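You operate a simulated robot arm through the tools that you are given. There is no shell and no other tool. Be economical: measure what you need, move in short steps, check, and stop when the job is done.

The job below is to be done with a simulated two-armed robot. You get a single attempt, and the scene is never put back.

TASK
Put one of the orange relays from the top of the steel bench on the shelf of the grey stand. Fetch the tape measure and set it on the top of the grey cabinet. Pick up the orange t-handle with one hand, pass it to the other hand and put it on the lower board of the oil table. Pull the right cabinet door open. The order is free. Set down upright: tape measure.

The check looks at the end state, three seconds after you hand in, the way a careful person would. Anything else that was tipped, shoved, dropped, spilled or broken makes it a failure.

THE ROBOT
Two 6-joint arms with two-finger parallel grippers on one trunk, on a base that drives. Base frame: it is fixed to the floor where the robot stands at the start and does not move with it; the origin is under the middle of the robot, x ahead of it, y to its left, z up; the surface under the hand at the start is at about z = 0.86. Readings come in m, rad, newtons and seconds.
The left shoulder is at the start at [0.08, 0.216, 1.567], the right one opposite. With the tool pointing down near the work surface each hand reaches from about 0.1 to 0.7 m from the robot's upright axis, wherever it stands, measured 20 degrees to its own side. Places, roughly: lower board of the oil table [-2.6, 0.7, 0.4]; orange relay [0.5, -0.25, 1]; orange t-handle (12x4x18 cm) [-0.3, 3.3, 1]; right cabinet door [-0.4, -2, 0.5]; shelf of the grey stand [0.8, 1.5, 0.4]; tape measure [0.75, -1.25, 1]; top of the grey cabinet [-0.2, -2.2, 0.9]. Payload 3.43 kg a hand.
Tool frame (each hand has its own): the origin (TCP) lies between the finger pads and is the grasp point; the fingertips stand 0.03 m ahead of it; z points along the fingers, y is the line along which they close. The gripper opens to 0.094 m. The fingers are 0.028 m wide and 0.01 m thick; the gripper's body (0.05 by 0.096 m) begins 0.055 m behind the TCP.
Orientation is that of the tool frame in the base frame, as a unit quaternion [w, x, y, z]. With the fingers straight down and closing along the base's y, the tool's x points along the base's -x, its y along +y and its z along -z.

THE INTERFACE
- The arms move only by the tool send_rows. It takes "left_rows", "right_rows" or both (then of equal length, played together; a hand with none holds still); each is one flat list of numbers, 6 for each row, row after row: the shift along the base's x, y, z in m, then the turn, a rotation vector about the base's x, y, z in rad. In form: [x, y, z, wx, wy, wz, x, y, z, wx, wy, wz, ...]. A call has 1 to 12 rows; each row is the pose to reach, as a shift and turn from the pose commanded when the call began. "left_claw" and "right_claw" are, for a hand that has rows, the gripper command, from -1 (shut) to 1 (fully open), values between in proportion, set as the call begins (left out, the last holds). Rows are played at 5 a second. More than 0.05 m and 0.15 rad between two rows, or a gripper value outside its range, and nothing of the call is played. A pose out of reach is approached as far as the arm can. The call stops where the force on the tool passes 40 N (or 10 N more than at its start, if that is more) or the arm is blocked; 0.2 s more then pass. The fingers move at their own pace (about 0.072 m/s each) and stop on an object; they squeeze with about 32 N. The grip force told is the motor's: it shows also when the fingers shut on nothing. Time passes only in rows, and 0.2 s behind the last, so rows that repeat a pose let the fingers close. It gives the time, the measured TCP pose, the force on the tool (base axes), the opening and the grip force at its end, in the units of the frame above (readings bear some noise), with the torque about the TCP (base axes, N m) and any sound that the robot's microphone picked up, and new pictures: "pictures" is both (left out), scene, wrist or none (wrist: the cameras of the hands that moved).
- Cameras (640 x 400 px; columns grow to the right, rows downward): "scene" is now at [0.0984, -0.0102, 1.7126]; the picture's right is [-0.14, -0.99, 0.00], its down [-0.85, 0.12, -0.52] and it looks along [0.51, -0.07, -0.86] (base axes); focal length 282 px, centre (320, 200). "left" rides on the left gripper at [0.076, -0.014, -0.102] in its tool frame; the picture's right is [0.18, 0.98, 0.00], its down [-0.75, 0.14, -0.64] and it looks along [-0.63, 0.12, 0.77] (tool axes); focal length 243 px, centre (320, 200). "right" rides on the right gripper at [0.076, 0.014, -0.102] in its tool frame; the picture's right is [-0.18, 0.98, 0.00], its down [-0.75, -0.14, -0.64] and it looks along [-0.63, -0.12, 0.77] (tool axes); focal length 243 px, centre (320, 200). There is no depth. A picture from a camera that has moved, and an enlarged one, comes with that camera's place and axes in the base frame and with its lens.
- slide_trunk(by): slides the trunk up (or, below 0, down) by that many m; the arms and the scene camera ride with it, the base frame stays. It gives what a move gives, with no picture.
- drive_base(legs): drives the robot by 1 to 6 legs, each [ahead, left, turn to the left] in m, m and rad, along the robot's own axes; the way and the turn of a leg run together, so that a leg with both is an arc; at most 1.5 m and 3.142 rad a leg. The arms and the cameras ride along, it lands a little off, and it stops where it bumps. It gives what a move gives, and a new picture of the scene camera.
- pan_tilt(pan, tilt): turns the head with the scene camera to pan (to the left, within 1.501 rad either way) and tilt (down, from -0.506 to 1.204), counted from straight ahead of the robot. It gives what a move gives, and a new picture of the scene camera.
- enlarge(camera, box): a new picture of the part [left, top, right, bottom] of that camera's present view, enlarged. The clock stands still meanwhile.
- job_done(): hands the job in; it is judged then, once.

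Work in short steps. Places have to be worked out from the pictures, the camera data and where the tool is seen: move nearer, look again, correct. Check each grasp and each placing, and mend what went wrong. You have 165 turns and 260 pictures in all, those below and enlarged ones among them. Open the grippers and draw the arms clear of the work before you hand the job in, unless the task says otherwise; then end with one line.

The tools are called after "Emit:" as a command line: name --argument value ..., lists and objects as JSON in quotes. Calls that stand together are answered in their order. send_rows: Moves the arms, as the interface text tells. Its arguments: {"type":"object","properties":{"left_rows":{"type":"array"},"left_claw":{"type":"number"},"right_rows":{"type":"array"},"right_claw":{"type":"number"},"pictures":{"type":"string","enum":["both","scene","wrist","none"]}},"required":[]} The other tools are called the same way: slide_trunk (by) slides the trunk up or down; drive_base (legs) drives the base; pan_tilt (pan, tilt) turns the head that bears the scene camera; enlarge (camera, box) takes an enlarged picture of a part of a camera's view; job_done () hands the job in.

At the start:

```text
clock: 0.0
left_ee_pos: [0.6141, 0.2169, 1.0605]
left_ee_rot: [0.001, 0.0, 1.0, 0.0]
left_force: [-0.1, 0.0, -0.4]
left_moment: [-0.03, 0.04, -0.01]
left_opening: 0.0939
left_grip_force: 0.1
right_ee_pos: [0.4164, -0.197, 0.9997]
right_ee_rot: [0.0, 0.0, 1.0, 0.0]
right_force: [-0.7, 0.5, 0.2]
right_moment: [-0.03, 0.01, 0.01]
right_opening: 0.0939
right_grip_force: 0.0
trunk travel left (down, up): [-0.797, 0.043]
robot x, y, heading: [0.0023, 0.0035, -0.001]
head pan, tilt: [-0.138, 1.03]
```

scene: 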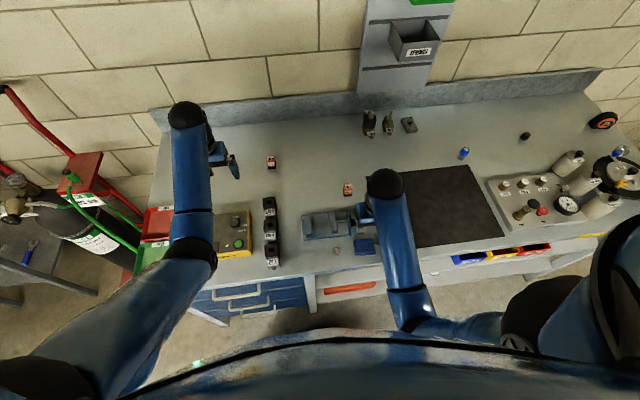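
right: 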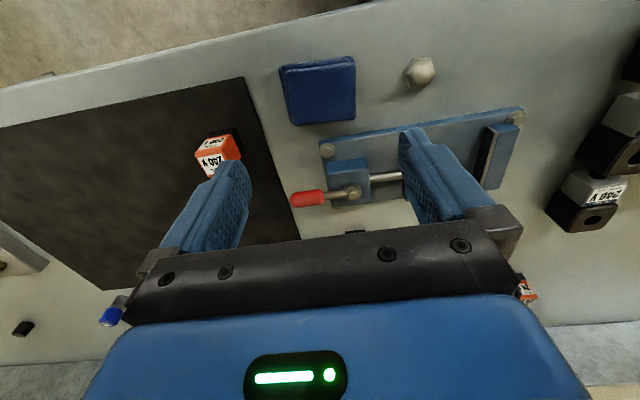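
left: 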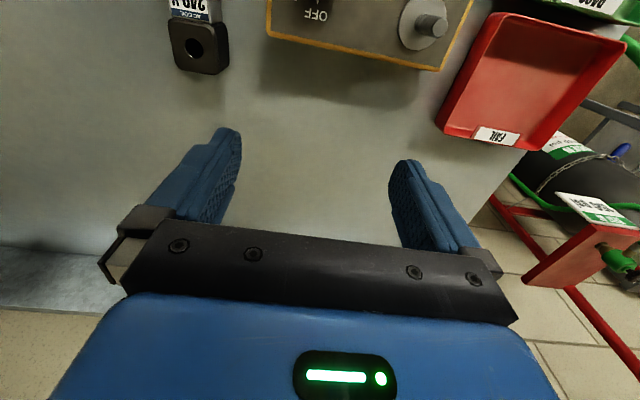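

The scene shows a few orange-topped relays on the bench. I enlarge to see them better.

Emit:
enlarge --camera "scene" --box '[230, 130, 430, 270]'

Emit:
enlarge --camera "right" --box '[160, 100, 320, 230]'

```text
2.86 times, centred on (330, 200) of scene
camera zoom: at [0.0984, -0.0102, 1.7126], right [-0.14, -0.99, 0.0], down [-0.85, 0.12, -0.52], along [0.51, -0.07, -0.86], focal length 805 px, centre (291, 200)
```

zoom: 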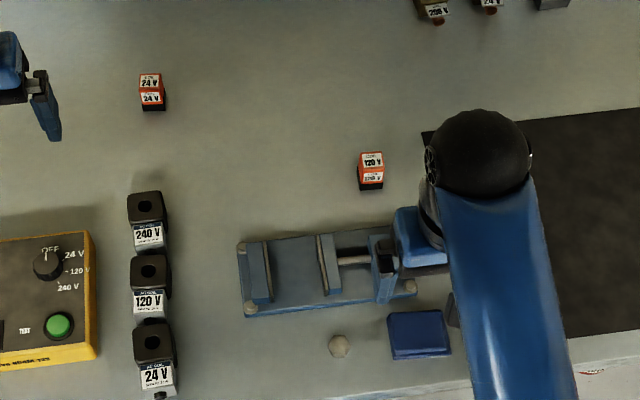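

```text
3.08 times, centred on (240, 165) of right
camera zoom: at [0.3402, -0.1824, 1.1005], right [0.18, 0.98, 0.0], down [0.75, -0.14, 0.64], along [0.63, -0.12, -0.77], focal length 746 px, centre (566, 308)
```

zoom: 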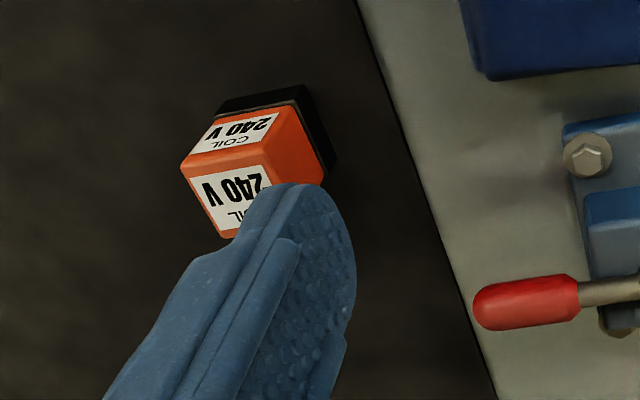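

Three orange relays (24/120/240 V): the 120 V one stands free at about (0.62,-0.18). I move the right hand above it and look.

Emit:
send_rows --right_rows '[0, 0, 0.04, 0, 0, 0, 0.05, 0, 0.04, 0, 0, 0, 0.1, 0.005, 0.04, 0, 0, 0, 0.15, 0.01, 0.04, 0, 0, 0, 0.18, 0.015, 0.04, 0, 0, 0]' --right_claw 1 --pictures "both"

```text
refused: row 3 steps farther than a row can; nothing moved
```

Steps must be ≤0.05 m overall; resend smaller.

Emit:
send_rows --right_rows '[0, 0, 0.04, 0, 0, 0, 0.045, 0.004, 0.04, 0, 0, 0, 0.09, 0.008, 0.04, 0, 0, 0, 0.135, 0.012, 0.04, 0, 0, 0, 0.18, 0.015, 0.04, 0, 0, 0]' --right_claw 1 --pictures "both"

```text
clock: 1.2
left_ee_pos: [0.6166, 0.2174, 1.0596]
left_ee_rot: [-0.001, 0.0, 1.0, 0.001]
left_force: [0.4, -0.1, -0.6]
left_moment: [0.01, 0.04, -0.04]
left_opening: 0.094
left_grip_force: 0.1
right_ee_pos: [0.5985, -0.1819, 1.0392]
right_ee_rot: [0.0, 0.0, 1.0, 0.0]
right_force: [-0.7, -0.1, 0.3]
right_moment: [-0.01, 0.01, 0.01]
right_opening: 0.0941
right_grip_force: 0.1
right hand out of reach, approached as far as the arm can: row 1, 2, 3
trunk travel left (down, up): [-0.797, 0.043]
robot x, y, heading: [0.0006, 0.0006, 0.002]
head pan, tilt: [-0.138, 1.03]
camera scene: at [0.1003, -0.01, 1.7124], right [-0.14, -0.99, 0.0], down [-0.85, 0.12, -0.51], along [0.51, -0.07, -0.86], focal length 282 px, centre (320, 200)
camera right: at [0.5224, -0.1675, 1.1396], right [0.18, 0.98, 0.0], down [0.75, -0.14, 0.64], along [0.63, -0.12, -0.77], focal length 243 px, centre (320, 200)
```

scene: 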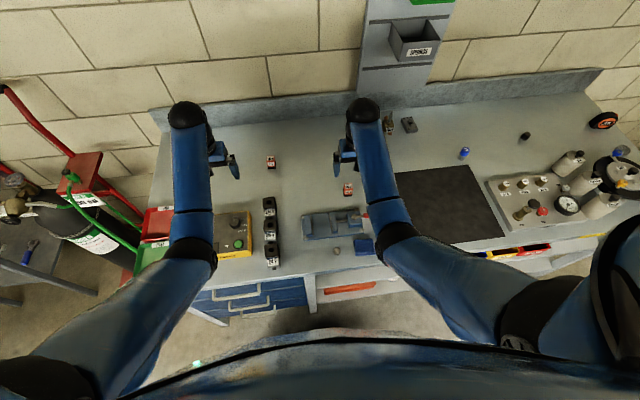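
right: 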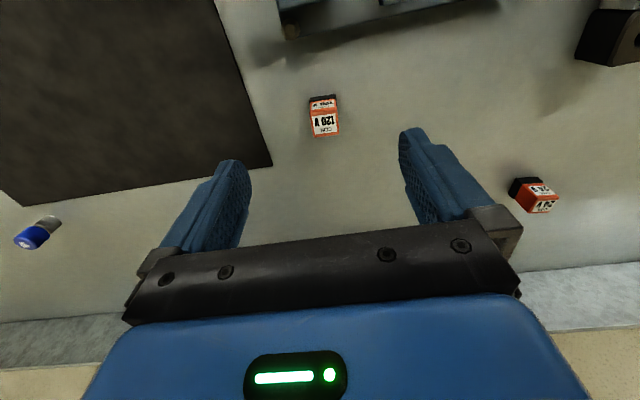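

Relay is at about (0.62,-0.182). Descend to a bit above it and look again.

Emit:
send_rows --right_rows '[0.02, 0, -0.04, 0, 0, 0, 0.023, 0, -0.085, 0, 0, 0]' --pictures "wrist"

```text
clock: 1.8
left_ee_pos: [0.6146, 0.2165, 1.0603]
left_ee_rot: [-0.001, -0.001, 1.0, 0.0]
left_force: [0.2, 0.2, 0.0]
left_moment: [0.01, -0.03, -0.04]
left_opening: 0.0941
left_grip_force: 0.1
right_ee_pos: [0.6216, -0.1837, 0.9548]
right_ee_rot: [-0.001, 0.001, 1.0, 0.0]
right_force: [0.3, -0.1, 0.1]
right_moment: [0.0, 0.01, 0.0]
right_opening: 0.094
right_grip_force: 0.1
trunk travel left (down, up): [-0.797, 0.043]
robot x, y, heading: [-0.0007, 0.0, 0.003]
head pan, tilt: [-0.138, 1.03]
camera right: at [0.5452, -0.1689, 1.0558], right [0.18, 0.98, 0.0], down [0.75, -0.14, 0.64], along [0.63, -0.12, -0.77], focal length 243 px, centre (320, 200)
```

right: 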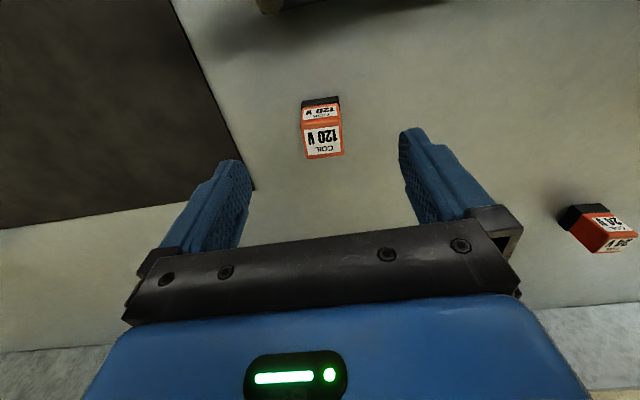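

Relay centre ~ (0.617,-0.181), top ~0.905. Descend to TCP z≈0.895, and close.

Emit:
send_rows --right_rows '[-0.004, 0.002, -0.03, 0, 0, 0, -0.004, 0.002, -0.058, 0, 0, 0]' --pictures "none"

Emit:
send_rows --right_rows '[0, 0, 0, 0, 0, 0, 0, 0, 0, 0, 0, 0, 0, 0, 0, 0, 0, 0, 0, 0, 0, 0, 0, 0, 0, 0, 0, 0, 0, 0]' --right_claw -1 --pictures "wrist"

```text
clock: 2.4
left_ee_pos: [0.616, 0.2176, 1.0602]
left_ee_rot: [0.0, 0.001, 1.0, 0.001]
left_force: [0.2, -0.4, 0.0]
left_moment: [-0.02, -0.01, -0.02]
left_opening: 0.0939
left_grip_force: 0.2
right_ee_pos: [0.6172, -0.1804, 0.8961]
right_ee_rot: [0.001, 0.0, 1.0, -0.001]
right_force: [0.8, 0.4, -0.1]
right_moment: [-0.01, 0.02, 0.03]
right_opening: 0.094
right_grip_force: 0.0
trunk travel left (down, up): [-0.797, 0.043]
robot x, y, heading: [-0.001, 0.0009, -0.001]
head pan, tilt: [-0.138, 1.03]
```

```text
clock: 3.6
left_ee_pos: [0.6147, 0.2173, 1.0599]
left_ee_rot: [0.0, 0.001, 1.0, 0.0]
left_force: [0.1, -0.5, -0.2]
left_moment: [0.02, 0.02, 0.0]
left_opening: 0.0939
left_grip_force: 0.0
right_ee_pos: [0.6158, -0.1798, 0.8973]
right_ee_rot: [0.001, 0.0, 1.0, 0.0]
right_force: [0.5, 0.7, 1.7]
right_moment: [0.01, 0.02, 0.02]
right_opening: 0.0308
right_grip_force: 31.7
trunk travel left (down, up): [-0.797, 0.043]
robot x, y, heading: [0.001, -0.0002, -0.004]
head pan, tilt: [-0.138, 1.03]
camera right: at [0.5396, -0.1657, 0.9982], right [0.18, 0.98, 0.0], down [0.75, -0.14, 0.64], along [0.63, -0.12, -0.77], focal length 243 px, centre (320, 200)
```

right: 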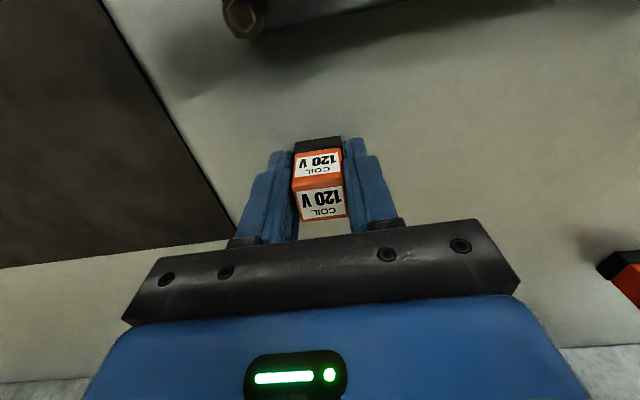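

Relay gripped (opening 0.031). Lift it, drawing both hands back and up for driving.

Emit:
send_rows --right_rows '[0, 0, 0.05, 0, 0, 0, 0, 0, 0.1, 0, 0, 0, 0, 0, 0.15, 0, 0, 0, -0.03, 0, 0.19, 0, 0, 0, -0.07, 0, 0.2, 0, 0, 0, -0.115, 0, 0.2, 0, 0, 0, -0.16, 0, 0.2, 0, 0, 0, -0.205, 0, 0.2, 0, 0, 0, -0.25, 0, 0.2, 0, 0, 0]' --left_rows '[0, 0, 0.02, 0, 0, 0, 0, 0, 0.04, 0, 0, 0, -0.02, 0, 0.05, 0, 0, 0, -0.05, 0, 0.05, 0, 0, 0, -0.09, 0, 0.05, 0, 0, 0, -0.13, 0, 0.05, 0, 0, 0, -0.17, 0, 0.05, 0, 0, 0, -0.21, 0, 0.05, 0, 0, 0, -0.25, 0, 0.05, 0, 0, 0]' --pictures "none"

Emit:
pan_tilt --pan 1.1 --tilt 0.6

Emit:
pan_tilt --pan -1.2 --tilt 0.6

```text
clock: 5.6
left_ee_pos: [0.3528, 0.2184, 1.0043]
left_ee_rot: [0.01, 0.0, 1.0, -0.001]
left_force: [-1.6, -0.4, 1.2]
left_moment: [0.02, -0.05, 0.0]
left_opening: 0.0941
left_grip_force: 0.0
left hand out of reach, approached as far as the arm can: row 2, 3, 4, 5, 6, 7, 8, 9
right_ee_pos: [0.3508, -0.1801, 1.0051]
right_ee_rot: [0.009, 0.0, 1.0, 0.0]
right_force: [-0.3, -1.5, -0.1]
right_moment: [0.01, -0.04, 0.01]
right_opening: 0.0309
right_grip_force: 32.3
right hand out of reach, approached as far as the arm can: row 4, 5, 6, 7, 8, 9
trunk travel left (down, up): [-0.797, 0.043]
robot x, y, heading: [0.0007, -0.003, 0.0]
head pan, tilt: [-0.138, 1.03]
```

```text
clock: 7.0
left_ee_pos: [0.3579, 0.2181, 1.0035]
left_ee_rot: [0.006, 0.0, 1.0, 0.0]
left_force: [0.2, 0.2, 1.0]
left_moment: [0.0, -0.02, -0.01]
left_opening: 0.0939
left_grip_force: 0.0
right_ee_pos: [0.3564, -0.1792, 1.0038]
right_ee_rot: [0.007, 0.0, 1.0, 0.001]
right_force: [-0.1, 0.0, -0.9]
right_moment: [0.02, -0.03, -0.02]
right_opening: 0.0309
right_grip_force: 32.2
trunk travel left (down, up): [-0.797, 0.043]
robot x, y, heading: [-0.0052, 0.0034, -0.001]
head pan, tilt: [1.1, 0.6]
camera scene: at [0.0704, 0.0778, 1.7466], right [0.89, -0.45, 0.0], down [-0.26, -0.5, -0.83], along [0.38, 0.73, -0.56], focal length 282 px, centre (320, 200)
```

scene: 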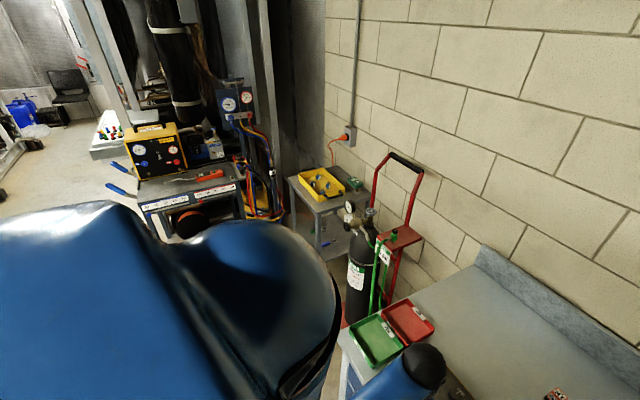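

```text
clock: 9.2
left_ee_pos: [0.357, 0.2185, 1.0018]
left_ee_rot: [0.007, 0.0, 1.0, 0.0]
left_force: [0.9, 0.6, -0.4]
left_moment: [0.02, 0.0, 0.03]
left_opening: 0.0941
left_grip_force: 0.1
right_ee_pos: [0.3567, -0.1792, 1.0013]
right_ee_rot: [0.006, 0.0, 1.0, 0.001]
right_force: [0.2, -1.0, -1.0]
right_moment: [0.02, -0.01, -0.01]
right_opening: 0.0309
right_grip_force: 32.5
trunk travel left (down, up): [-0.797, 0.043]
robot x, y, heading: [-0.0006, -0.0012, -0.004]
head pan, tilt: [-1.201, 0.6]
camera scene: at [0.0633, -0.0833, 1.7466], right [-0.93, -0.36, 0.0], down [-0.2, 0.53, -0.83], along [0.3, -0.77, -0.56], focal length 282 px, centre (320, 200)
```

scene: 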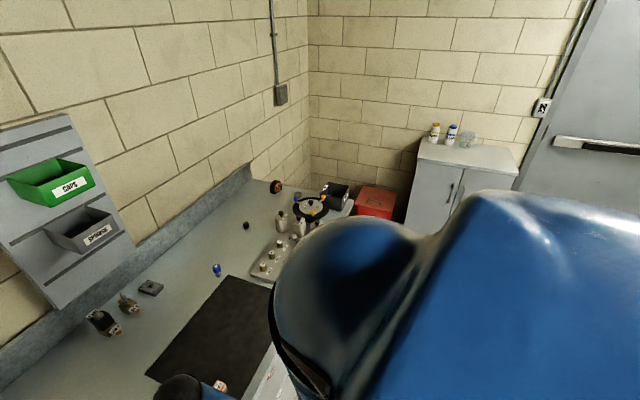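

Relay held. The grey stand is the small table with the yellow bin to the left; the tape is on the far right of the bench. I look left again and enlarge.

Emit:
pan_tilt --pan 1.4 --tilt 0.45

Emit:
enlarge --camera "scene" --box '[140, 60, 400, 220]'

Emit:
enlarge --camera "scene" --box '[380, 60, 600, 220]'

```text
clock: 11.5
left_ee_pos: [0.3581, 0.2182, 1.0029]
left_ee_rot: [0.007, 0.0, 1.0, 0.0]
left_force: [-0.4, -0.5, 0.0]
left_moment: [-0.01, 0.01, 0.02]
left_opening: 0.094
left_grip_force: 0.0
right_ee_pos: [0.358, -0.1795, 1.0028]
right_ee_rot: [0.006, 0.0, 1.0, 0.001]
right_force: [-0.4, -0.3, -0.4]
right_moment: [-0.01, -0.02, 0.0]
right_opening: 0.0311
right_grip_force: 31.5
trunk travel left (down, up): [-0.797, 0.043]
robot x, y, heading: [-0.0024, 0.0009, -0.001]
head pan, tilt: [1.4, 0.45]
camera scene: at [0.047, 0.0896, 1.7602], right [0.99, -0.17, 0.0], down [-0.07, -0.43, -0.9], along [0.15, 0.89, -0.44], focal length 282 px, centre (320, 200)
```

scene: 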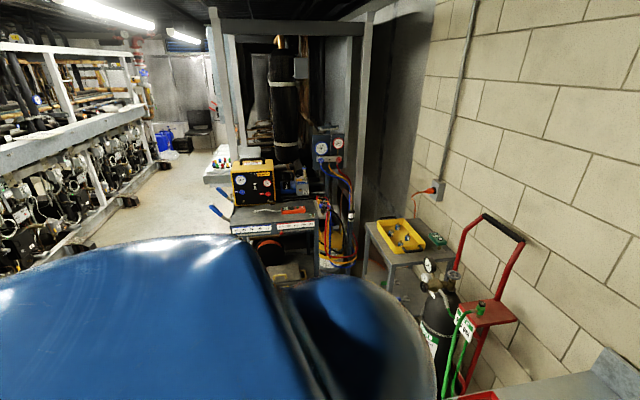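

```text
2.46 times, centred on (270, 140) of scene
camera zoom: at [0.047, 0.0896, 1.7602], right [0.99, -0.17, 0.0], down [-0.07, -0.43, -0.9], along [0.15, 0.89, -0.44], focal length 694 px, centre (443, 348)
```

zoom: 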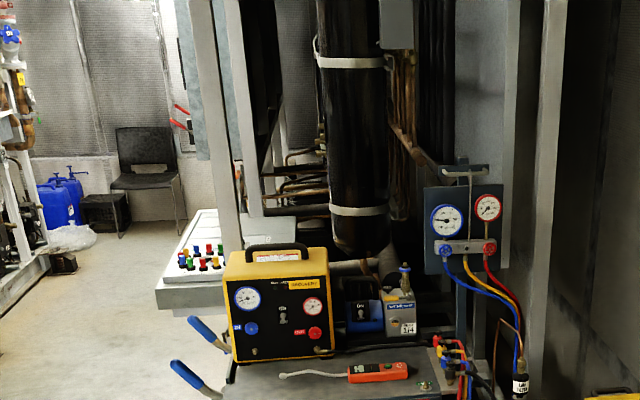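

```text
2.50 times, centred on (490, 140) of scene
camera zoom: at [0.047, 0.0896, 1.7602], right [0.99, -0.17, 0.0], down [-0.07, -0.43, -0.9], along [0.15, 0.89, -0.44], focal length 705 px, centre (-105, 350)
```

zoom: 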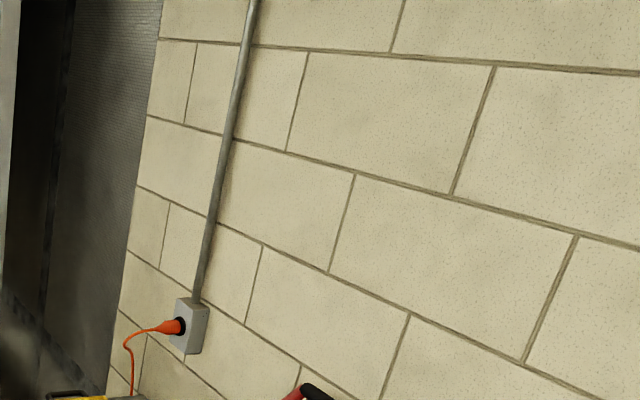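

The stand is around (0.82,1.47); gas cart at (0.85,1.05), recovery cart at y>1.8. I back off slightly and drive left, then look.

Emit:
drive_base --legs '[[-0.2, 0, 0], [0, 1.0, 0]]'

Emit:
pan_tilt --pan 0.4 --tilt 0.75

```text
clock: 17.9
left_ee_pos: [0.1505, 1.2224, 1.0031]
left_ee_rot: [0.006, -0.005, 1.0, 0.001]
left_force: [-0.4, 0.6, 0.8]
left_moment: [0.0, -0.01, 0.02]
left_opening: 0.094
left_grip_force: 0.0
right_ee_pos: [0.1534, 0.8235, 1.002]
right_ee_rot: [0.006, -0.006, 1.0, 0.001]
right_force: [-0.4, -0.2, -0.2]
right_moment: [0.05, -0.01, 0.02]
right_opening: 0.0308
right_grip_force: 31.9
trunk travel left (down, up): [-0.797, 0.043]
robot x, y, heading: [-0.2055, 1.0017, 0.009]
head pan, tilt: [1.4, 0.45]
camera scene: at [-0.1591, 1.0898, 1.7603], right [0.99, -0.16, 0.0], down [-0.07, -0.43, -0.9], along [0.14, 0.89, -0.43], focal length 282 px, centre (320, 200)
```

scene: 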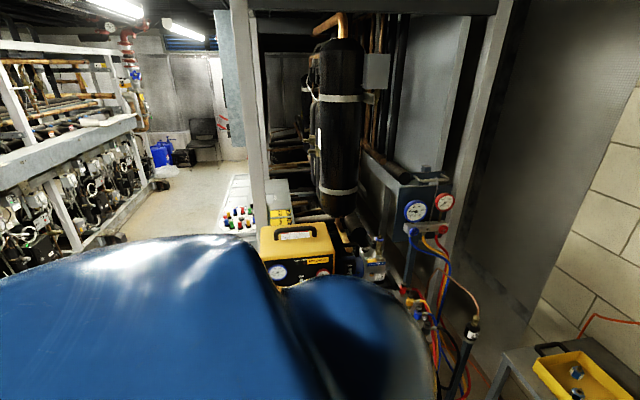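

```text
clock: 19.1
left_ee_pos: [0.1491, 1.2228, 1.0019]
left_ee_rot: [0.007, -0.005, 1.0, 0.0]
left_force: [0.5, 0.4, -0.9]
left_moment: [0.01, -0.01, 0.03]
left_opening: 0.0937
left_grip_force: 0.0
right_ee_pos: [0.1533, 0.8239, 1.0023]
right_ee_rot: [0.007, -0.006, 1.0, 0.002]
right_force: [0.2, 0.2, -0.8]
right_moment: [-0.01, -0.03, 0.01]
right_opening: 0.031
right_grip_force: 32.1
trunk travel left (down, up): [-0.797, 0.043]
robot x, y, heading: [-0.2069, 0.9987, 0.008]
head pan, tilt: [0.4, 0.75]
camera scene: at [-0.0978, 1.0333, 1.7338], right [0.4, -0.92, 0.0], down [-0.63, -0.27, -0.73], along [0.67, 0.29, -0.68], focal length 282 px, centre (320, 200)
```

scene: 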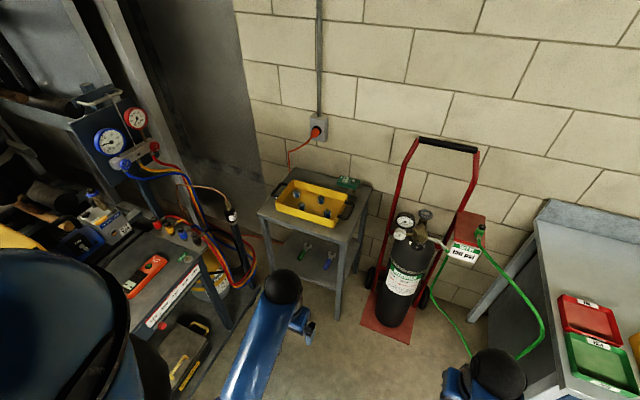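

Enlarge the stand's shelf.

Emit:
enlarge --camera "scene" --box '[240, 170, 400, 330]'

```text
2.50 times, centred on (320, 250) of scene
camera zoom: at [-0.0978, 1.0333, 1.7338], right [0.4, -0.92, 0.0], down [-0.63, -0.27, -0.73], along [0.67, 0.29, -0.68], focal length 705 px, centre (320, 75)
```

zoom: 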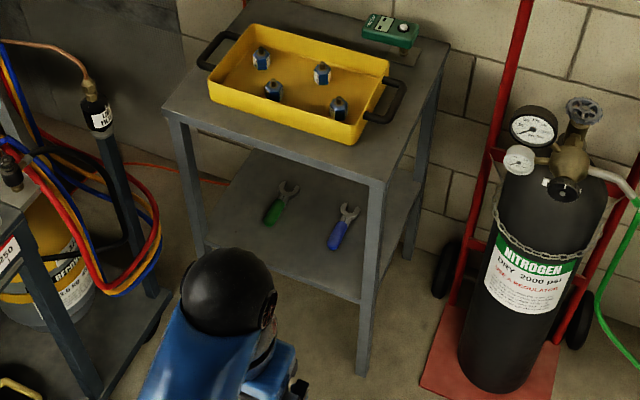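

Stand: front edge x≈0.67, y 1.24–1.70, top z≈0.74, shelf z≈0.30; wrenches sit at (0.83,1.56) and (0.84,1.38), so I aim for about (0.74,1.45). Lower the trunk, then turn and drive up.

Emit:
slide_trunk --by -0.55

Emit:
drive_base --legs '[[0, 0, 0.34], [0.3, 0.09, 0]]'

```text
refused: -0.55 is not a number from -0.4 to 0.4
```

```text
clock: 22.3
left_ee_pos: [0.3033, 1.5126, 1.0042]
left_ee_rot: [0.008, -0.173, 0.985, 0.001]
left_force: [-0.2, -0.1, 0.3]
left_moment: [0.0, -0.01, -0.02]
left_opening: 0.0939
left_grip_force: 0.2
right_ee_pos: [0.4388, 1.1388, 1.0033]
right_ee_rot: [0.006, -0.173, 0.985, 0.002]
right_force: [-0.8, 0.0, -1.5]
right_moment: [0.0, 0.01, 0.01]
right_opening: 0.0307
right_grip_force: 32.3
trunk travel left (down, up): [-0.797, 0.043]
robot x, y, heading: [0.0461, 1.1884, 0.35]
head pan, tilt: [0.4, 0.75]
camera scene: at [0.1311, 1.251, 1.734], right [0.68, -0.73, 0.0], down [-0.5, -0.46, -0.73], along [0.54, 0.5, -0.68], focal length 282 px, centre (320, 200)
```

scene: 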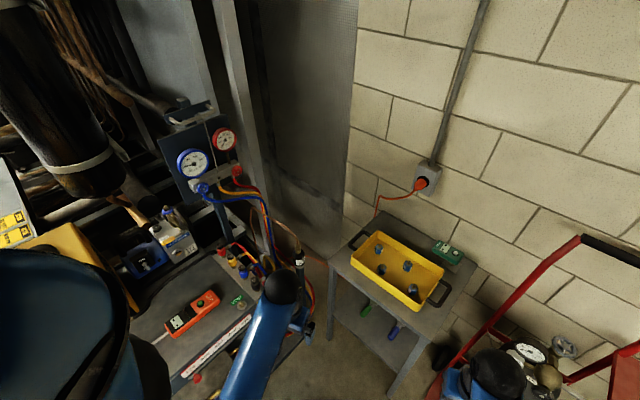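

Position as planned. Lower the trunk in two steps and look.

Emit:
slide_trunk --by -0.35

Emit:
slide_trunk --by -0.25

Emit:
pan_tilt --pan 0.0 --tilt 0.6

```text
clock: 25.7
left_ee_pos: [0.3048, 1.5151, 0.6523]
left_ee_rot: [0.006, -0.174, 0.985, 0.001]
left_force: [0.0, -0.1, 0.4]
left_moment: [-0.01, 0.04, -0.02]
left_opening: 0.0942
left_grip_force: 0.0
right_ee_pos: [0.4406, 1.1394, 0.6531]
right_ee_rot: [0.006, -0.173, 0.985, 0.002]
right_force: [0.4, -0.6, -0.4]
right_moment: [0.01, -0.01, -0.01]
right_opening: 0.031
right_grip_force: 31.6
trunk travel left (down, up): [-0.447, 0.393]
robot x, y, heading: [0.0461, 1.1883, 0.346]
head pan, tilt: [0.4, 0.75]
```

```text
clock: 28.3
left_ee_pos: [0.3036, 1.5151, 0.4035]
left_ee_rot: [0.008, -0.174, 0.985, 0.0]
left_force: [0.7, -0.4, -1.9]
left_moment: [0.02, 0.04, 0.01]
left_opening: 0.094
left_grip_force: 0.1
right_ee_pos: [0.4399, 1.1392, 0.4028]
right_ee_rot: [0.006, -0.174, 0.985, 0.002]
right_force: [0.6, -0.5, -1.7]
right_moment: [-0.01, 0.01, -0.01]
right_opening: 0.031
right_grip_force: 32.0
trunk travel left (down, up): [-0.197, 0.643]
robot x, y, heading: [0.0448, 1.184, 0.348]
head pan, tilt: [0.4, 0.75]
```

```text
clock: 29.2
left_ee_pos: [0.3045, 1.5144, 0.4025]
left_ee_rot: [0.007, -0.174, 0.985, 0.001]
left_force: [0.0, -0.2, -0.3]
left_moment: [0.0, 0.04, -0.02]
left_opening: 0.0941
left_grip_force: 0.1
right_ee_pos: [0.441, 1.1388, 0.4032]
right_ee_rot: [0.006, -0.174, 0.985, 0.002]
right_force: [-0.5, -0.6, -1.1]
right_moment: [0.0, -0.03, -0.02]
right_opening: 0.0309
right_grip_force: 32.0
trunk travel left (down, up): [-0.197, 0.643]
robot x, y, heading: [0.0459, 1.1888, 0.348]
head pan, tilt: [0.0, 0.6]
camera scene: at [0.1562, 1.2269, 1.1466], right [0.34, -0.94, 0.0], down [-0.53, -0.19, -0.82], along [0.78, 0.28, -0.57], focal length 282 px, centre (320, 200)
```

scene: 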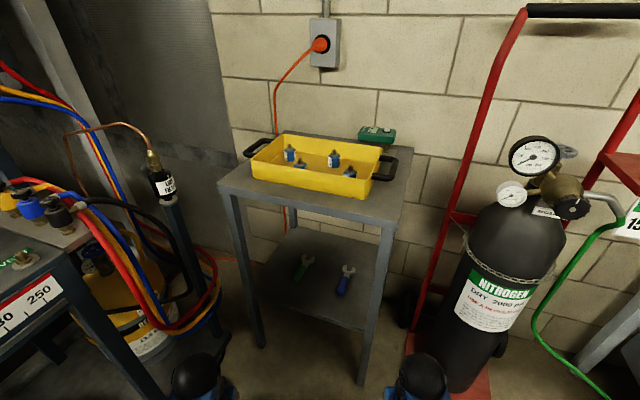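

Shelf ≈0.32. Move the relay in front of the stand while pitching the tool forward 0.5 rad.

Emit:
send_rows --right_rows '[0, 0.045, 0.015, 0.024, -0.066, 0, 0, 0.09, 0.03, 0.048, -0.132, 0, 0, 0.135, 0.045, 0.072, -0.198, 0, 0.01, 0.18, 0.05, 0.096, -0.264, 0, 0.03, 0.22, 0.05, 0.12, -0.33, 0, 0.05, 0.26, 0.05, 0.144, -0.396, 0, 0.065, 0.29, 0.05, 0.17, -0.47, 0]' --pictures "both"

```text
clock: 30.8
left_ee_pos: [0.3038, 1.5148, 0.4027]
left_ee_rot: [0.007, -0.174, 0.985, 0.001]
left_force: [0.0, 0.5, 0.1]
left_moment: [-0.01, 0.0, 0.03]
left_opening: 0.0941
left_grip_force: 0.0
right_ee_pos: [0.5054, 1.4293, 0.4529]
right_ee_rot: [0.251, -0.168, 0.952, 0.044]
right_force: [0.3, -0.4, 0.2]
right_moment: [-0.03, 0.0, 0.02]
right_opening: 0.0309
right_grip_force: 32.0
trunk travel left (down, up): [-0.197, 0.643]
robot x, y, heading: [0.0432, 1.1852, 0.346]
head pan, tilt: [0.0, 0.6]
camera scene: at [0.1563, 1.2272, 1.1466], right [0.34, -0.94, 0.0], down [-0.53, -0.19, -0.82], along [0.78, 0.28, -0.57], focal length 282 px, centre (320, 200)
camera right: at [0.3909, 1.4027, 0.5031], right [-0.19, 0.98, 0.09], down [0.37, -0.02, 0.93], along [0.91, 0.21, -0.36], focal length 243 px, centre (320, 200)
```

scene: 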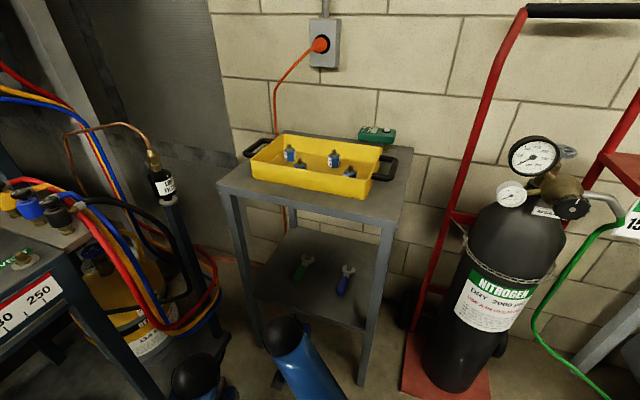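
right: 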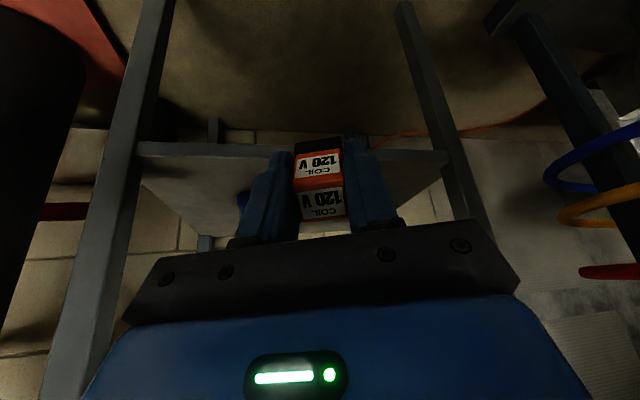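

Shelf edge checks out at z≈0.32–0.33. Move in over the shelf at TCP z≈0.43.

Emit:
send_rows --right_rows '[0.045, 0.005, 0, 0, 0, 0, 0.09, 0.01, 0, 0, 0, 0, 0.135, 0.015, -0.01, 0, 0, 0, 0.18, 0.02, -0.02, 0, 0, 0, 0.22, 0.024, -0.025, 0, 0, 0, 0.24, 0.026, -0.03, 0, 0, 0]' --pictures "both"

```text
clock: 32.2
left_ee_pos: [0.3033, 1.5141, 0.4034]
left_ee_rot: [0.006, -0.173, 0.985, 0.002]
left_force: [0.1, -0.6, 0.6]
left_moment: [-0.03, -0.01, 0.0]
left_opening: 0.094
left_grip_force: 0.1
right_ee_pos: [0.746, 1.4566, 0.4232]
right_ee_rot: [0.248, -0.168, 0.953, 0.044]
right_force: [-0.2, -0.1, -0.2]
right_moment: [-0.03, -0.03, -0.03]
right_opening: 0.0306
right_grip_force: 32.0
trunk travel left (down, up): [-0.197, 0.643]
robot x, y, heading: [0.045, 1.1894, 0.349]
head pan, tilt: [0.0, 0.6]
camera scene: at [0.1565, 1.2271, 1.1465], right [0.34, -0.94, 0.0], down [-0.53, -0.19, -0.82], along [0.78, 0.28, -0.57], focal length 282 px, centre (320, 200)
camera right: at [0.6304, 1.429, 0.4738], right [-0.19, 0.98, 0.09], down [0.37, -0.02, 0.93], along [0.91, 0.21, -0.36], focal length 243 px, centre (320, 200)
```

scene: 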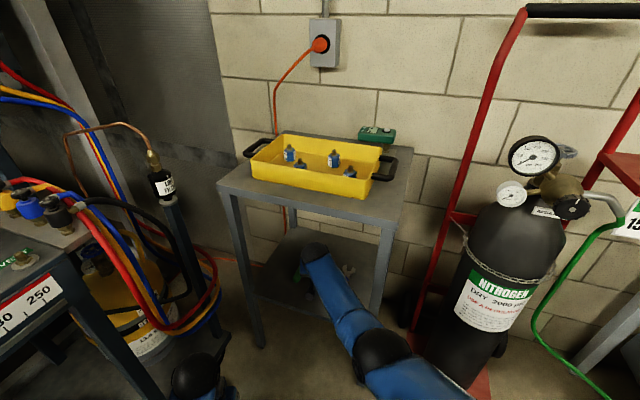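
right: 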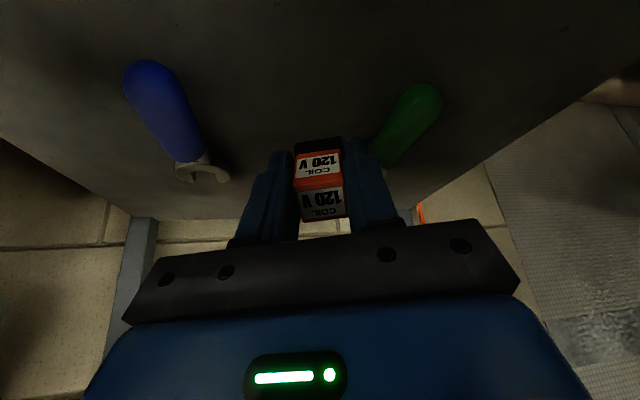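

Clear between the wrenches. Lower until near contact.

Emit:
send_rows --right_rows '[0, 0, -0.02, 0, 0, 0, 0, 0, -0.04, 0, 0, 0, 0, 0, -0.05, 0, 0, 0, 0, 0, -0.053, 0, 0, 0, 0, 0, -0.056, 0, 0, 0, 0, 0, -0.059, 0, 0, 0]' --pictures "wrist"

```text
clock: 33.6
left_ee_pos: [0.3045, 1.5142, 0.4041]
left_ee_rot: [0.008, -0.173, 0.985, 0.002]
left_force: [-0.5, -0.4, -0.1]
left_moment: [0.0, 0.05, 0.02]
left_opening: 0.0936
left_grip_force: 0.1
right_ee_pos: [0.7461, 1.4566, 0.3829]
right_ee_rot: [0.263, -0.167, 0.949, 0.051]
right_force: [-0.7, -0.2, 17.2]
right_moment: [-0.3, -0.13, -0.26]
right_opening: 0.031
right_grip_force: 32.0
right hand out of reach, approached as far as the arm can: row 3, 4, 5, 6
trunk travel left (down, up): [-0.197, 0.643]
robot x, y, heading: [0.0393, 1.1893, 0.344]
head pan, tilt: [0.0, 0.6]
stopped in row 6 (right hand): the force on the tool passed its limit at 42 N (the readings are from after the stop); the commanded pose is now the measured one
camera right: at [0.6289, 1.4298, 0.4305], right [-0.19, 0.98, 0.1], down [0.35, -0.03, 0.94], along [0.92, 0.21, -0.33], focal length 243 px, centre (320, 200)
```

right: 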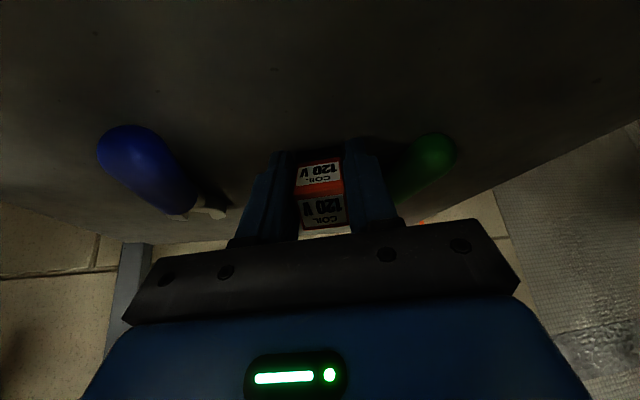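

Contact with the shelf. Open the fingers to about 0.06.

Emit:
send_rows --right_rows '[0, 0, 0.001, 0, 0, 0, 0, 0, 0.001, 0, 0, 0, 0, 0, 0.001, 0, 0, 0, 0, 0, 0.001, 0, 0, 0]' --right_claw 0.3 --pictures "wrist"

```text
clock: 34.6
left_ee_pos: [0.3043, 1.5138, 0.4041]
left_ee_rot: [0.009, -0.174, 0.985, 0.001]
left_force: [0.6, 0.2, 0.8]
left_moment: [-0.01, 0.01, 0.03]
left_opening: 0.094
left_grip_force: 0.0
right_ee_pos: [0.7428, 1.4581, 0.3835]
right_ee_rot: [0.261, -0.168, 0.949, 0.05]
right_force: [-8.5, 17.0, 22.2]
right_moment: [0.06, -0.03, 0.07]
right_opening: 0.05
right_grip_force: 0.1
trunk travel left (down, up): [-0.197, 0.643]
robot x, y, heading: [0.0418, 1.1892, 0.349]
head pan, tilt: [0.0, 0.6]
camera right: at [0.6268, 1.4299, 0.4309], right [-0.19, 0.98, 0.1], down [0.35, -0.03, 0.94], along [0.92, 0.21, -0.34], focal length 243 px, centre (320, 200)
```

right: 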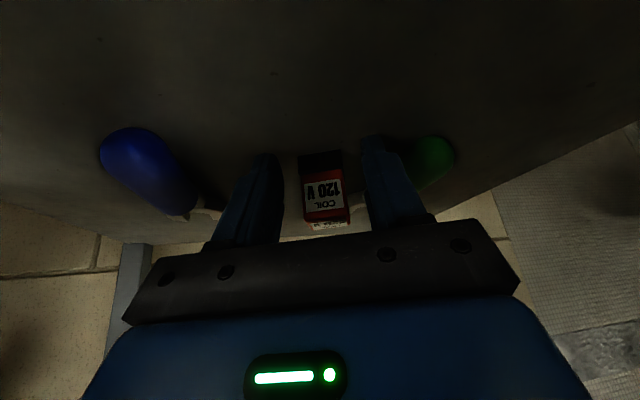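

Relay is free and standing. Some force on the fingertips; I lift a bit straight up along the tool and retreat.

Emit:
send_rows --right_rows '[-0.003, 0, 0.008, 0, 0, 0, -0.006, 0, 0.016, 0, 0, 0]' --pictures "wrist"

```text
clock: 35.2
left_ee_pos: [0.3047, 1.5135, 0.4028]
left_ee_rot: [0.007, -0.172, 0.985, 0.001]
left_force: [-0.2, 0.3, 1.0]
left_moment: [-0.01, -0.02, -0.01]
left_opening: 0.094
left_grip_force: 0.1
right_ee_pos: [0.7375, 1.4514, 0.3941]
right_ee_rot: [0.256, -0.167, 0.951, 0.046]
right_force: [-0.5, 0.1, 0.6]
right_moment: [-0.02, 0.02, 0.02]
right_opening: 0.061
right_grip_force: 0.0
trunk travel left (down, up): [-0.197, 0.643]
robot x, y, heading: [0.0453, 1.1875, 0.347]
head pan, tilt: [0.0, 0.6]
camera right: at [0.6219, 1.4254, 0.4423], right [-0.18, 0.98, 0.1], down [0.36, -0.02, 0.93], along [0.92, 0.21, -0.35], focal length 243 px, centre (320, 200)
```

right: 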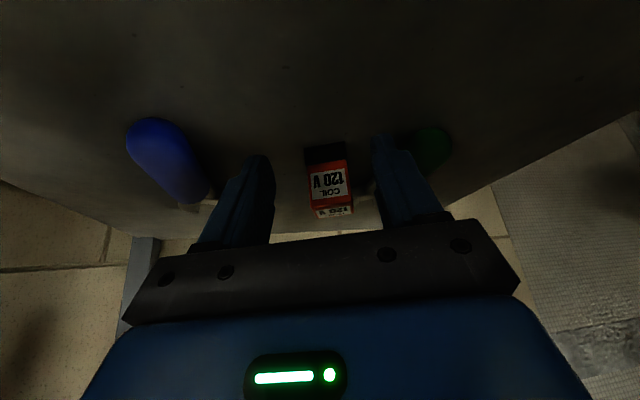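

The relay stands upright on the shelf. Back out along the tool axis, then straight back.

Emit:
send_rows --right_rows '[-0.015, -0.005, 0.03, 0, 0, 0, -0.03, -0.01, 0.06, 0, 0, 0, -0.07, -0.015, 0.075, 0, 0, 0, -0.115, -0.02, 0.075, 0, 0, 0, -0.16, -0.025, 0.07, 0, 0, 0, -0.205, -0.035, 0.06, 0, 0, 0, -0.235, -0.07, 0.05, -0.03, 0.08, 0, -0.25, -0.11, 0.04, -0.06, 0.17, 0, -0.27, -0.15, 0.03, -0.1, 0.27, 0, -0.29, -0.19, 0.02, -0.13, 0.37, 0, -0.3, -0.23, 0.01, -0.16, 0.46, 0]' --right_claw 1 --pictures "scene"

Emit:
enlarge --camera "scene" --box '[220, 210, 420, 350]'

```text
clock: 37.6
left_ee_pos: [0.3046, 1.5151, 0.4032]
left_ee_rot: [0.007, -0.173, 0.985, 0.0]
left_force: [-0.1, -0.8, 0.0]
left_moment: [-0.02, -0.02, 0.01]
left_opening: 0.0942
left_grip_force: 0.1
right_ee_pos: [0.4389, 1.2248, 0.4053]
right_ee_rot: [0.019, -0.172, 0.985, 0.01]
right_force: [0.8, 0.1, -0.4]
right_moment: [0.0, 0.02, 0.04]
right_opening: 0.0939
right_grip_force: 0.0
trunk travel left (down, up): [-0.197, 0.643]
robot x, y, heading: [0.0416, 1.1873, 0.347]
head pan, tilt: [0.0, 0.6]
camera scene: at [0.1562, 1.2265, 1.1466], right [0.34, -0.94, 0.0], down [-0.53, -0.19, -0.83], along [0.78, 0.28, -0.56], focal length 282 px, centre (320, 200)
```

scene: 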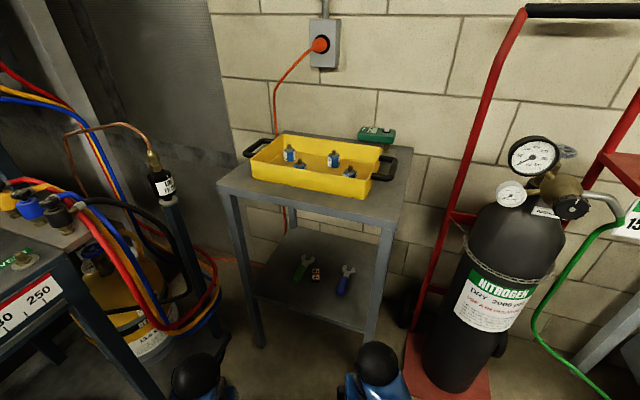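

```text
2.86 times, centred on (320, 280) of scene
camera zoom: at [0.1562, 1.2265, 1.1466], right [0.34, -0.94, 0.0], down [-0.53, -0.19, -0.83], along [0.78, 0.28, -0.56], focal length 805 px, centre (320, -29)
```

zoom: 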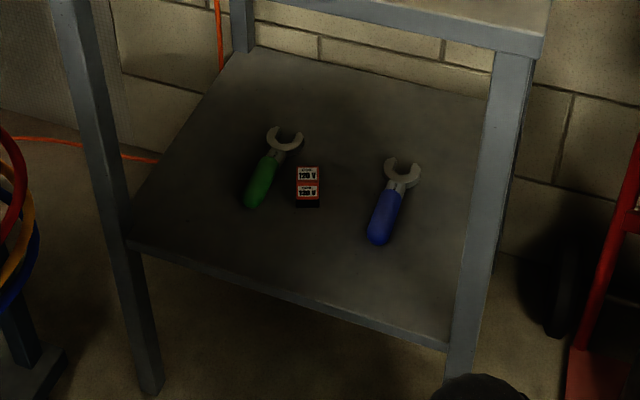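

Relay done; wrenches untouched. Back off, raise the trunk, and look towards the t-handle table.

Emit:
drive_base --legs '[[-0.75, 0, 0]]'

Emit:
slide_trunk --by 0.4

Emit:
slide_trunk --by 0.2

Emit:
pan_tilt --pan 1.2 --tilt 0.5

```text
clock: 41.7
left_ee_pos: [-0.4016, 1.2578, 0.4035]
left_ee_rot: [0.007, -0.173, 0.985, 0.001]
left_force: [-0.1, -0.4, 0.5]
left_moment: [-0.03, 0.03, -0.01]
left_opening: 0.0939
left_grip_force: 0.1
right_ee_pos: [-0.2684, 0.9687, 0.4044]
right_ee_rot: [0.02, -0.172, 0.985, 0.009]
right_force: [0.3, -0.5, 0.4]
right_moment: [0.05, -0.02, -0.01]
right_opening: 0.094
right_grip_force: 0.1
trunk travel left (down, up): [-0.197, 0.643]
robot x, y, heading: [-0.6615, 0.9292, 0.344]
head pan, tilt: [0.0, 0.6]
camera scene: at [-0.5509, 0.9704, 1.1467], right [0.34, -0.94, 0.0], down [-0.53, -0.19, -0.83], along [0.78, 0.28, -0.56], focal length 282 px, centre (320, 200)
```

scene: 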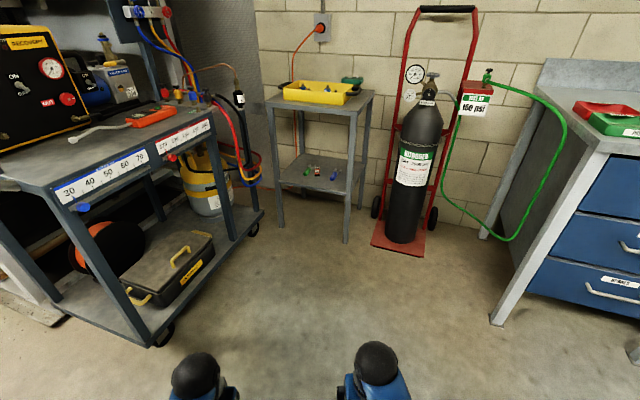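

```text
clock: 45.5
left_ee_pos: [-0.4014, 1.2563, 0.8021]
left_ee_rot: [0.007, -0.173, 0.985, 0.001]
left_force: [0.0, 0.9, 0.7]
left_moment: [-0.02, 0.02, 0.01]
left_opening: 0.094
left_grip_force: 0.0
right_ee_pos: [-0.2681, 0.9677, 0.8038]
right_ee_rot: [0.019, -0.173, 0.985, 0.01]
right_force: [0.4, 0.2, -0.3]
right_moment: [0.01, -0.01, -0.01]
right_opening: 0.0938
right_grip_force: 0.1
trunk travel left (down, up): [-0.597, 0.243]
robot x, y, heading: [-0.6643, 0.929, 0.344]
head pan, tilt: [0.0, 0.6]
```

```text
clock: 47.7
left_ee_pos: [-0.4021, 1.2587, 1.0026]
left_ee_rot: [0.007, -0.173, 0.985, 0.001]
left_force: [-0.2, 0.1, -0.3]
left_moment: [0.04, 0.0, -0.02]
left_opening: 0.0939
left_grip_force: 0.0
right_ee_pos: [-0.2687, 0.9681, 1.0042]
right_ee_rot: [0.019, -0.172, 0.985, 0.01]
right_force: [-0.8, 0.1, 0.1]
right_moment: [0.01, -0.02, 0.01]
right_opening: 0.0941
right_grip_force: 0.1
trunk travel left (down, up): [-0.797, 0.043]
robot x, y, heading: [-0.6644, 0.9294, 0.349]
head pan, tilt: [0.0, 0.6]
```

```text
clock: 49.1
left_ee_pos: [-0.4017, 1.2571, 1.0039]
left_ee_rot: [0.007, -0.173, 0.985, 0.001]
left_force: [-0.7, 0.1, -1.0]
left_moment: [0.01, 0.01, 0.0]
left_opening: 0.0938
left_grip_force: 0.0
right_ee_pos: [-0.2673, 0.968, 1.004]
right_ee_rot: [0.021, -0.173, 0.985, 0.01]
right_force: [0.2, -0.7, 0.5]
right_moment: [0.03, 0.02, 0.0]
right_opening: 0.094
right_grip_force: 0.1
trunk travel left (down, up): [-0.797, 0.043]
robot x, y, heading: [-0.6628, 0.9292, 0.342]
head pan, tilt: [1.201, 0.499]
camera scene: at [-0.6315, 1.0314, 1.7557], right [1.0, -0.02, 0.0], down [-0.01, -0.48, -0.88], along [0.02, 0.88, -0.48], focal length 282 px, centre (320, 200)
```

scene: 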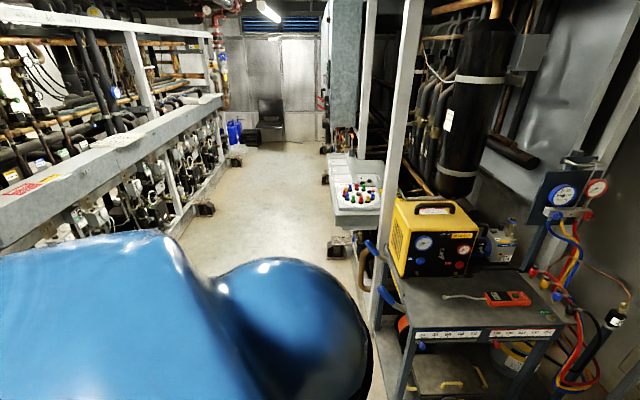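

The corridor to the table is clear. Enlarge the table for the t-handle.

Emit:
enlarge --camera "scene" --box '[300, 120, 420, 250]'

```text
3.08 times, centred on (360, 185) of scene
camera zoom: at [-0.6315, 1.0314, 1.7557], right [1.0, -0.02, 0.0], down [-0.01, -0.48, -0.88], along [0.02, 0.88, -0.48], focal length 867 px, centre (197, 246)
```

zoom: 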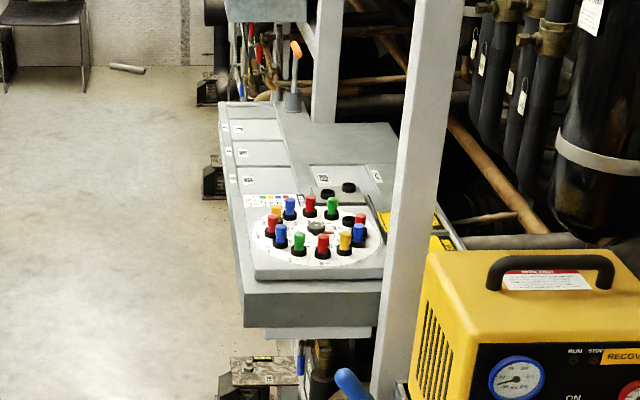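

The orange t-handle stands in a holder block near (-0.30,3.38) on the table (edge x≈-0.52). Straighten, back off to x≈-1.15 and drive left along the corridor.

Emit:
drive_base --legs '[[0, 0, -0.342], [-0.49, 0, 0], [0, 1.15, 0], [0, 1.15, 0]]'

Emit:
pan_tilt --pan 0.2 --tilt 0.65

```text
clock: 63.9
left_ee_pos: [-0.8104, 3.432, 1.0032]
left_ee_rot: [0.007, -0.003, 1.0, 0.001]
left_force: [-0.6, -0.3, -0.2]
left_moment: [0.0, 0.02, 0.02]
left_opening: 0.0942
left_grip_force: 0.0
right_ee_pos: [-0.781, 3.1137, 1.0039]
right_ee_rot: [0.022, -0.001, 1.0, 0.006]
right_force: [-0.1, 0.5, 0.8]
right_moment: [0.01, 0.0, 0.01]
right_opening: 0.0943
right_grip_force: 0.1
trunk travel left (down, up): [-0.797, 0.043]
robot x, y, heading: [-1.1675, 3.2157, 0.005]
head pan, tilt: [1.201, 0.499]
camera scene: at [-1.1016, 3.2951, 1.7558], right [0.93, -0.36, 0.0], down [-0.17, -0.45, -0.88], along [0.31, 0.82, -0.48], focal length 282 px, centre (320, 200)
```

scene: 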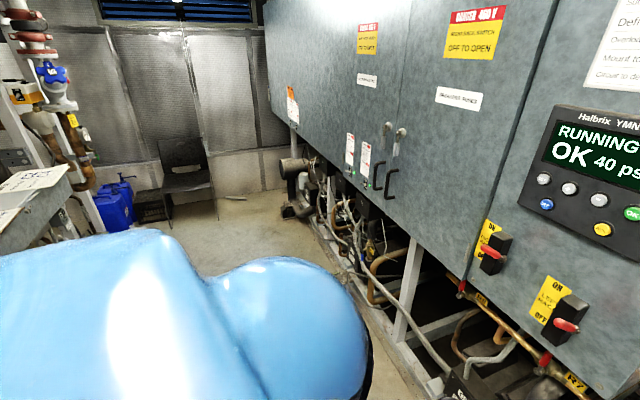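

```text
clock: 65.2
left_ee_pos: [-0.8098, 3.4322, 1.0023]
left_ee_rot: [0.007, -0.003, 1.0, 0.0]
left_force: [1.4, 0.4, 0.0]
left_moment: [-0.04, -0.01, 0.02]
left_opening: 0.0942
left_grip_force: 0.0
right_ee_pos: [-0.7807, 3.115, 1.0046]
right_ee_rot: [0.021, 0.0, 1.0, 0.006]
right_force: [0.2, -0.2, -0.4]
right_moment: [0.0, 0.02, 0.0]
right_opening: 0.0938
right_grip_force: 0.0
trunk travel left (down, up): [-0.797, 0.043]
robot x, y, heading: [-1.1666, 3.2138, 0.008]
head pan, tilt: [0.201, 0.649]
camera scene: at [-1.0491, 3.229, 1.7423], right [0.2, -0.98, 0.0], down [-0.59, -0.12, -0.8], along [0.78, 0.16, -0.6], focal length 282 px, centre (320, 200)
```

scene: 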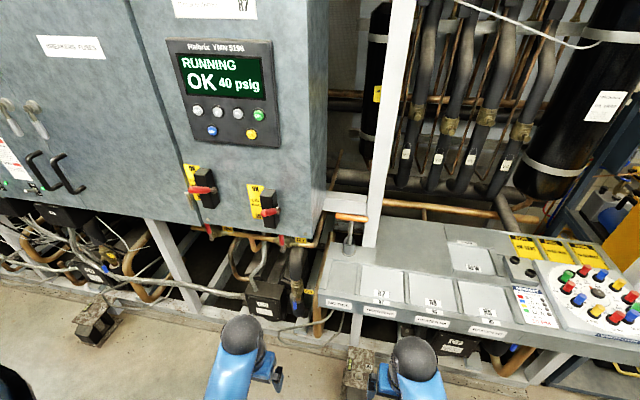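

Emit:
enlarge --camera "scene" --box '[300, 180, 420, 320]'

```text
2.86 times, centred on (360, 250) of scene
camera zoom: at [-1.0491, 3.229, 1.7423], right [0.2, -0.98, 0.0], down [-0.59, -0.12, -0.8], along [0.78, 0.16, -0.6], focal length 805 px, centre (206, 57)
```

zoom: 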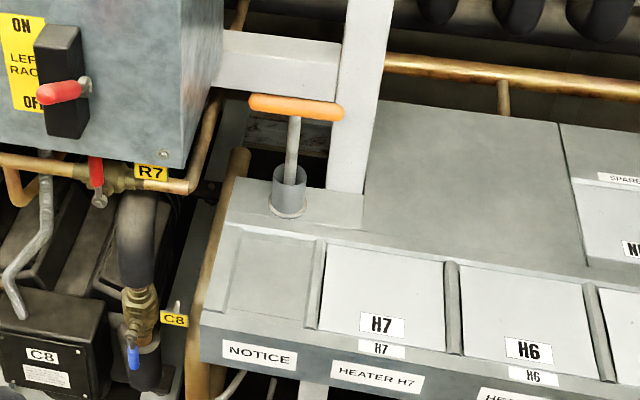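

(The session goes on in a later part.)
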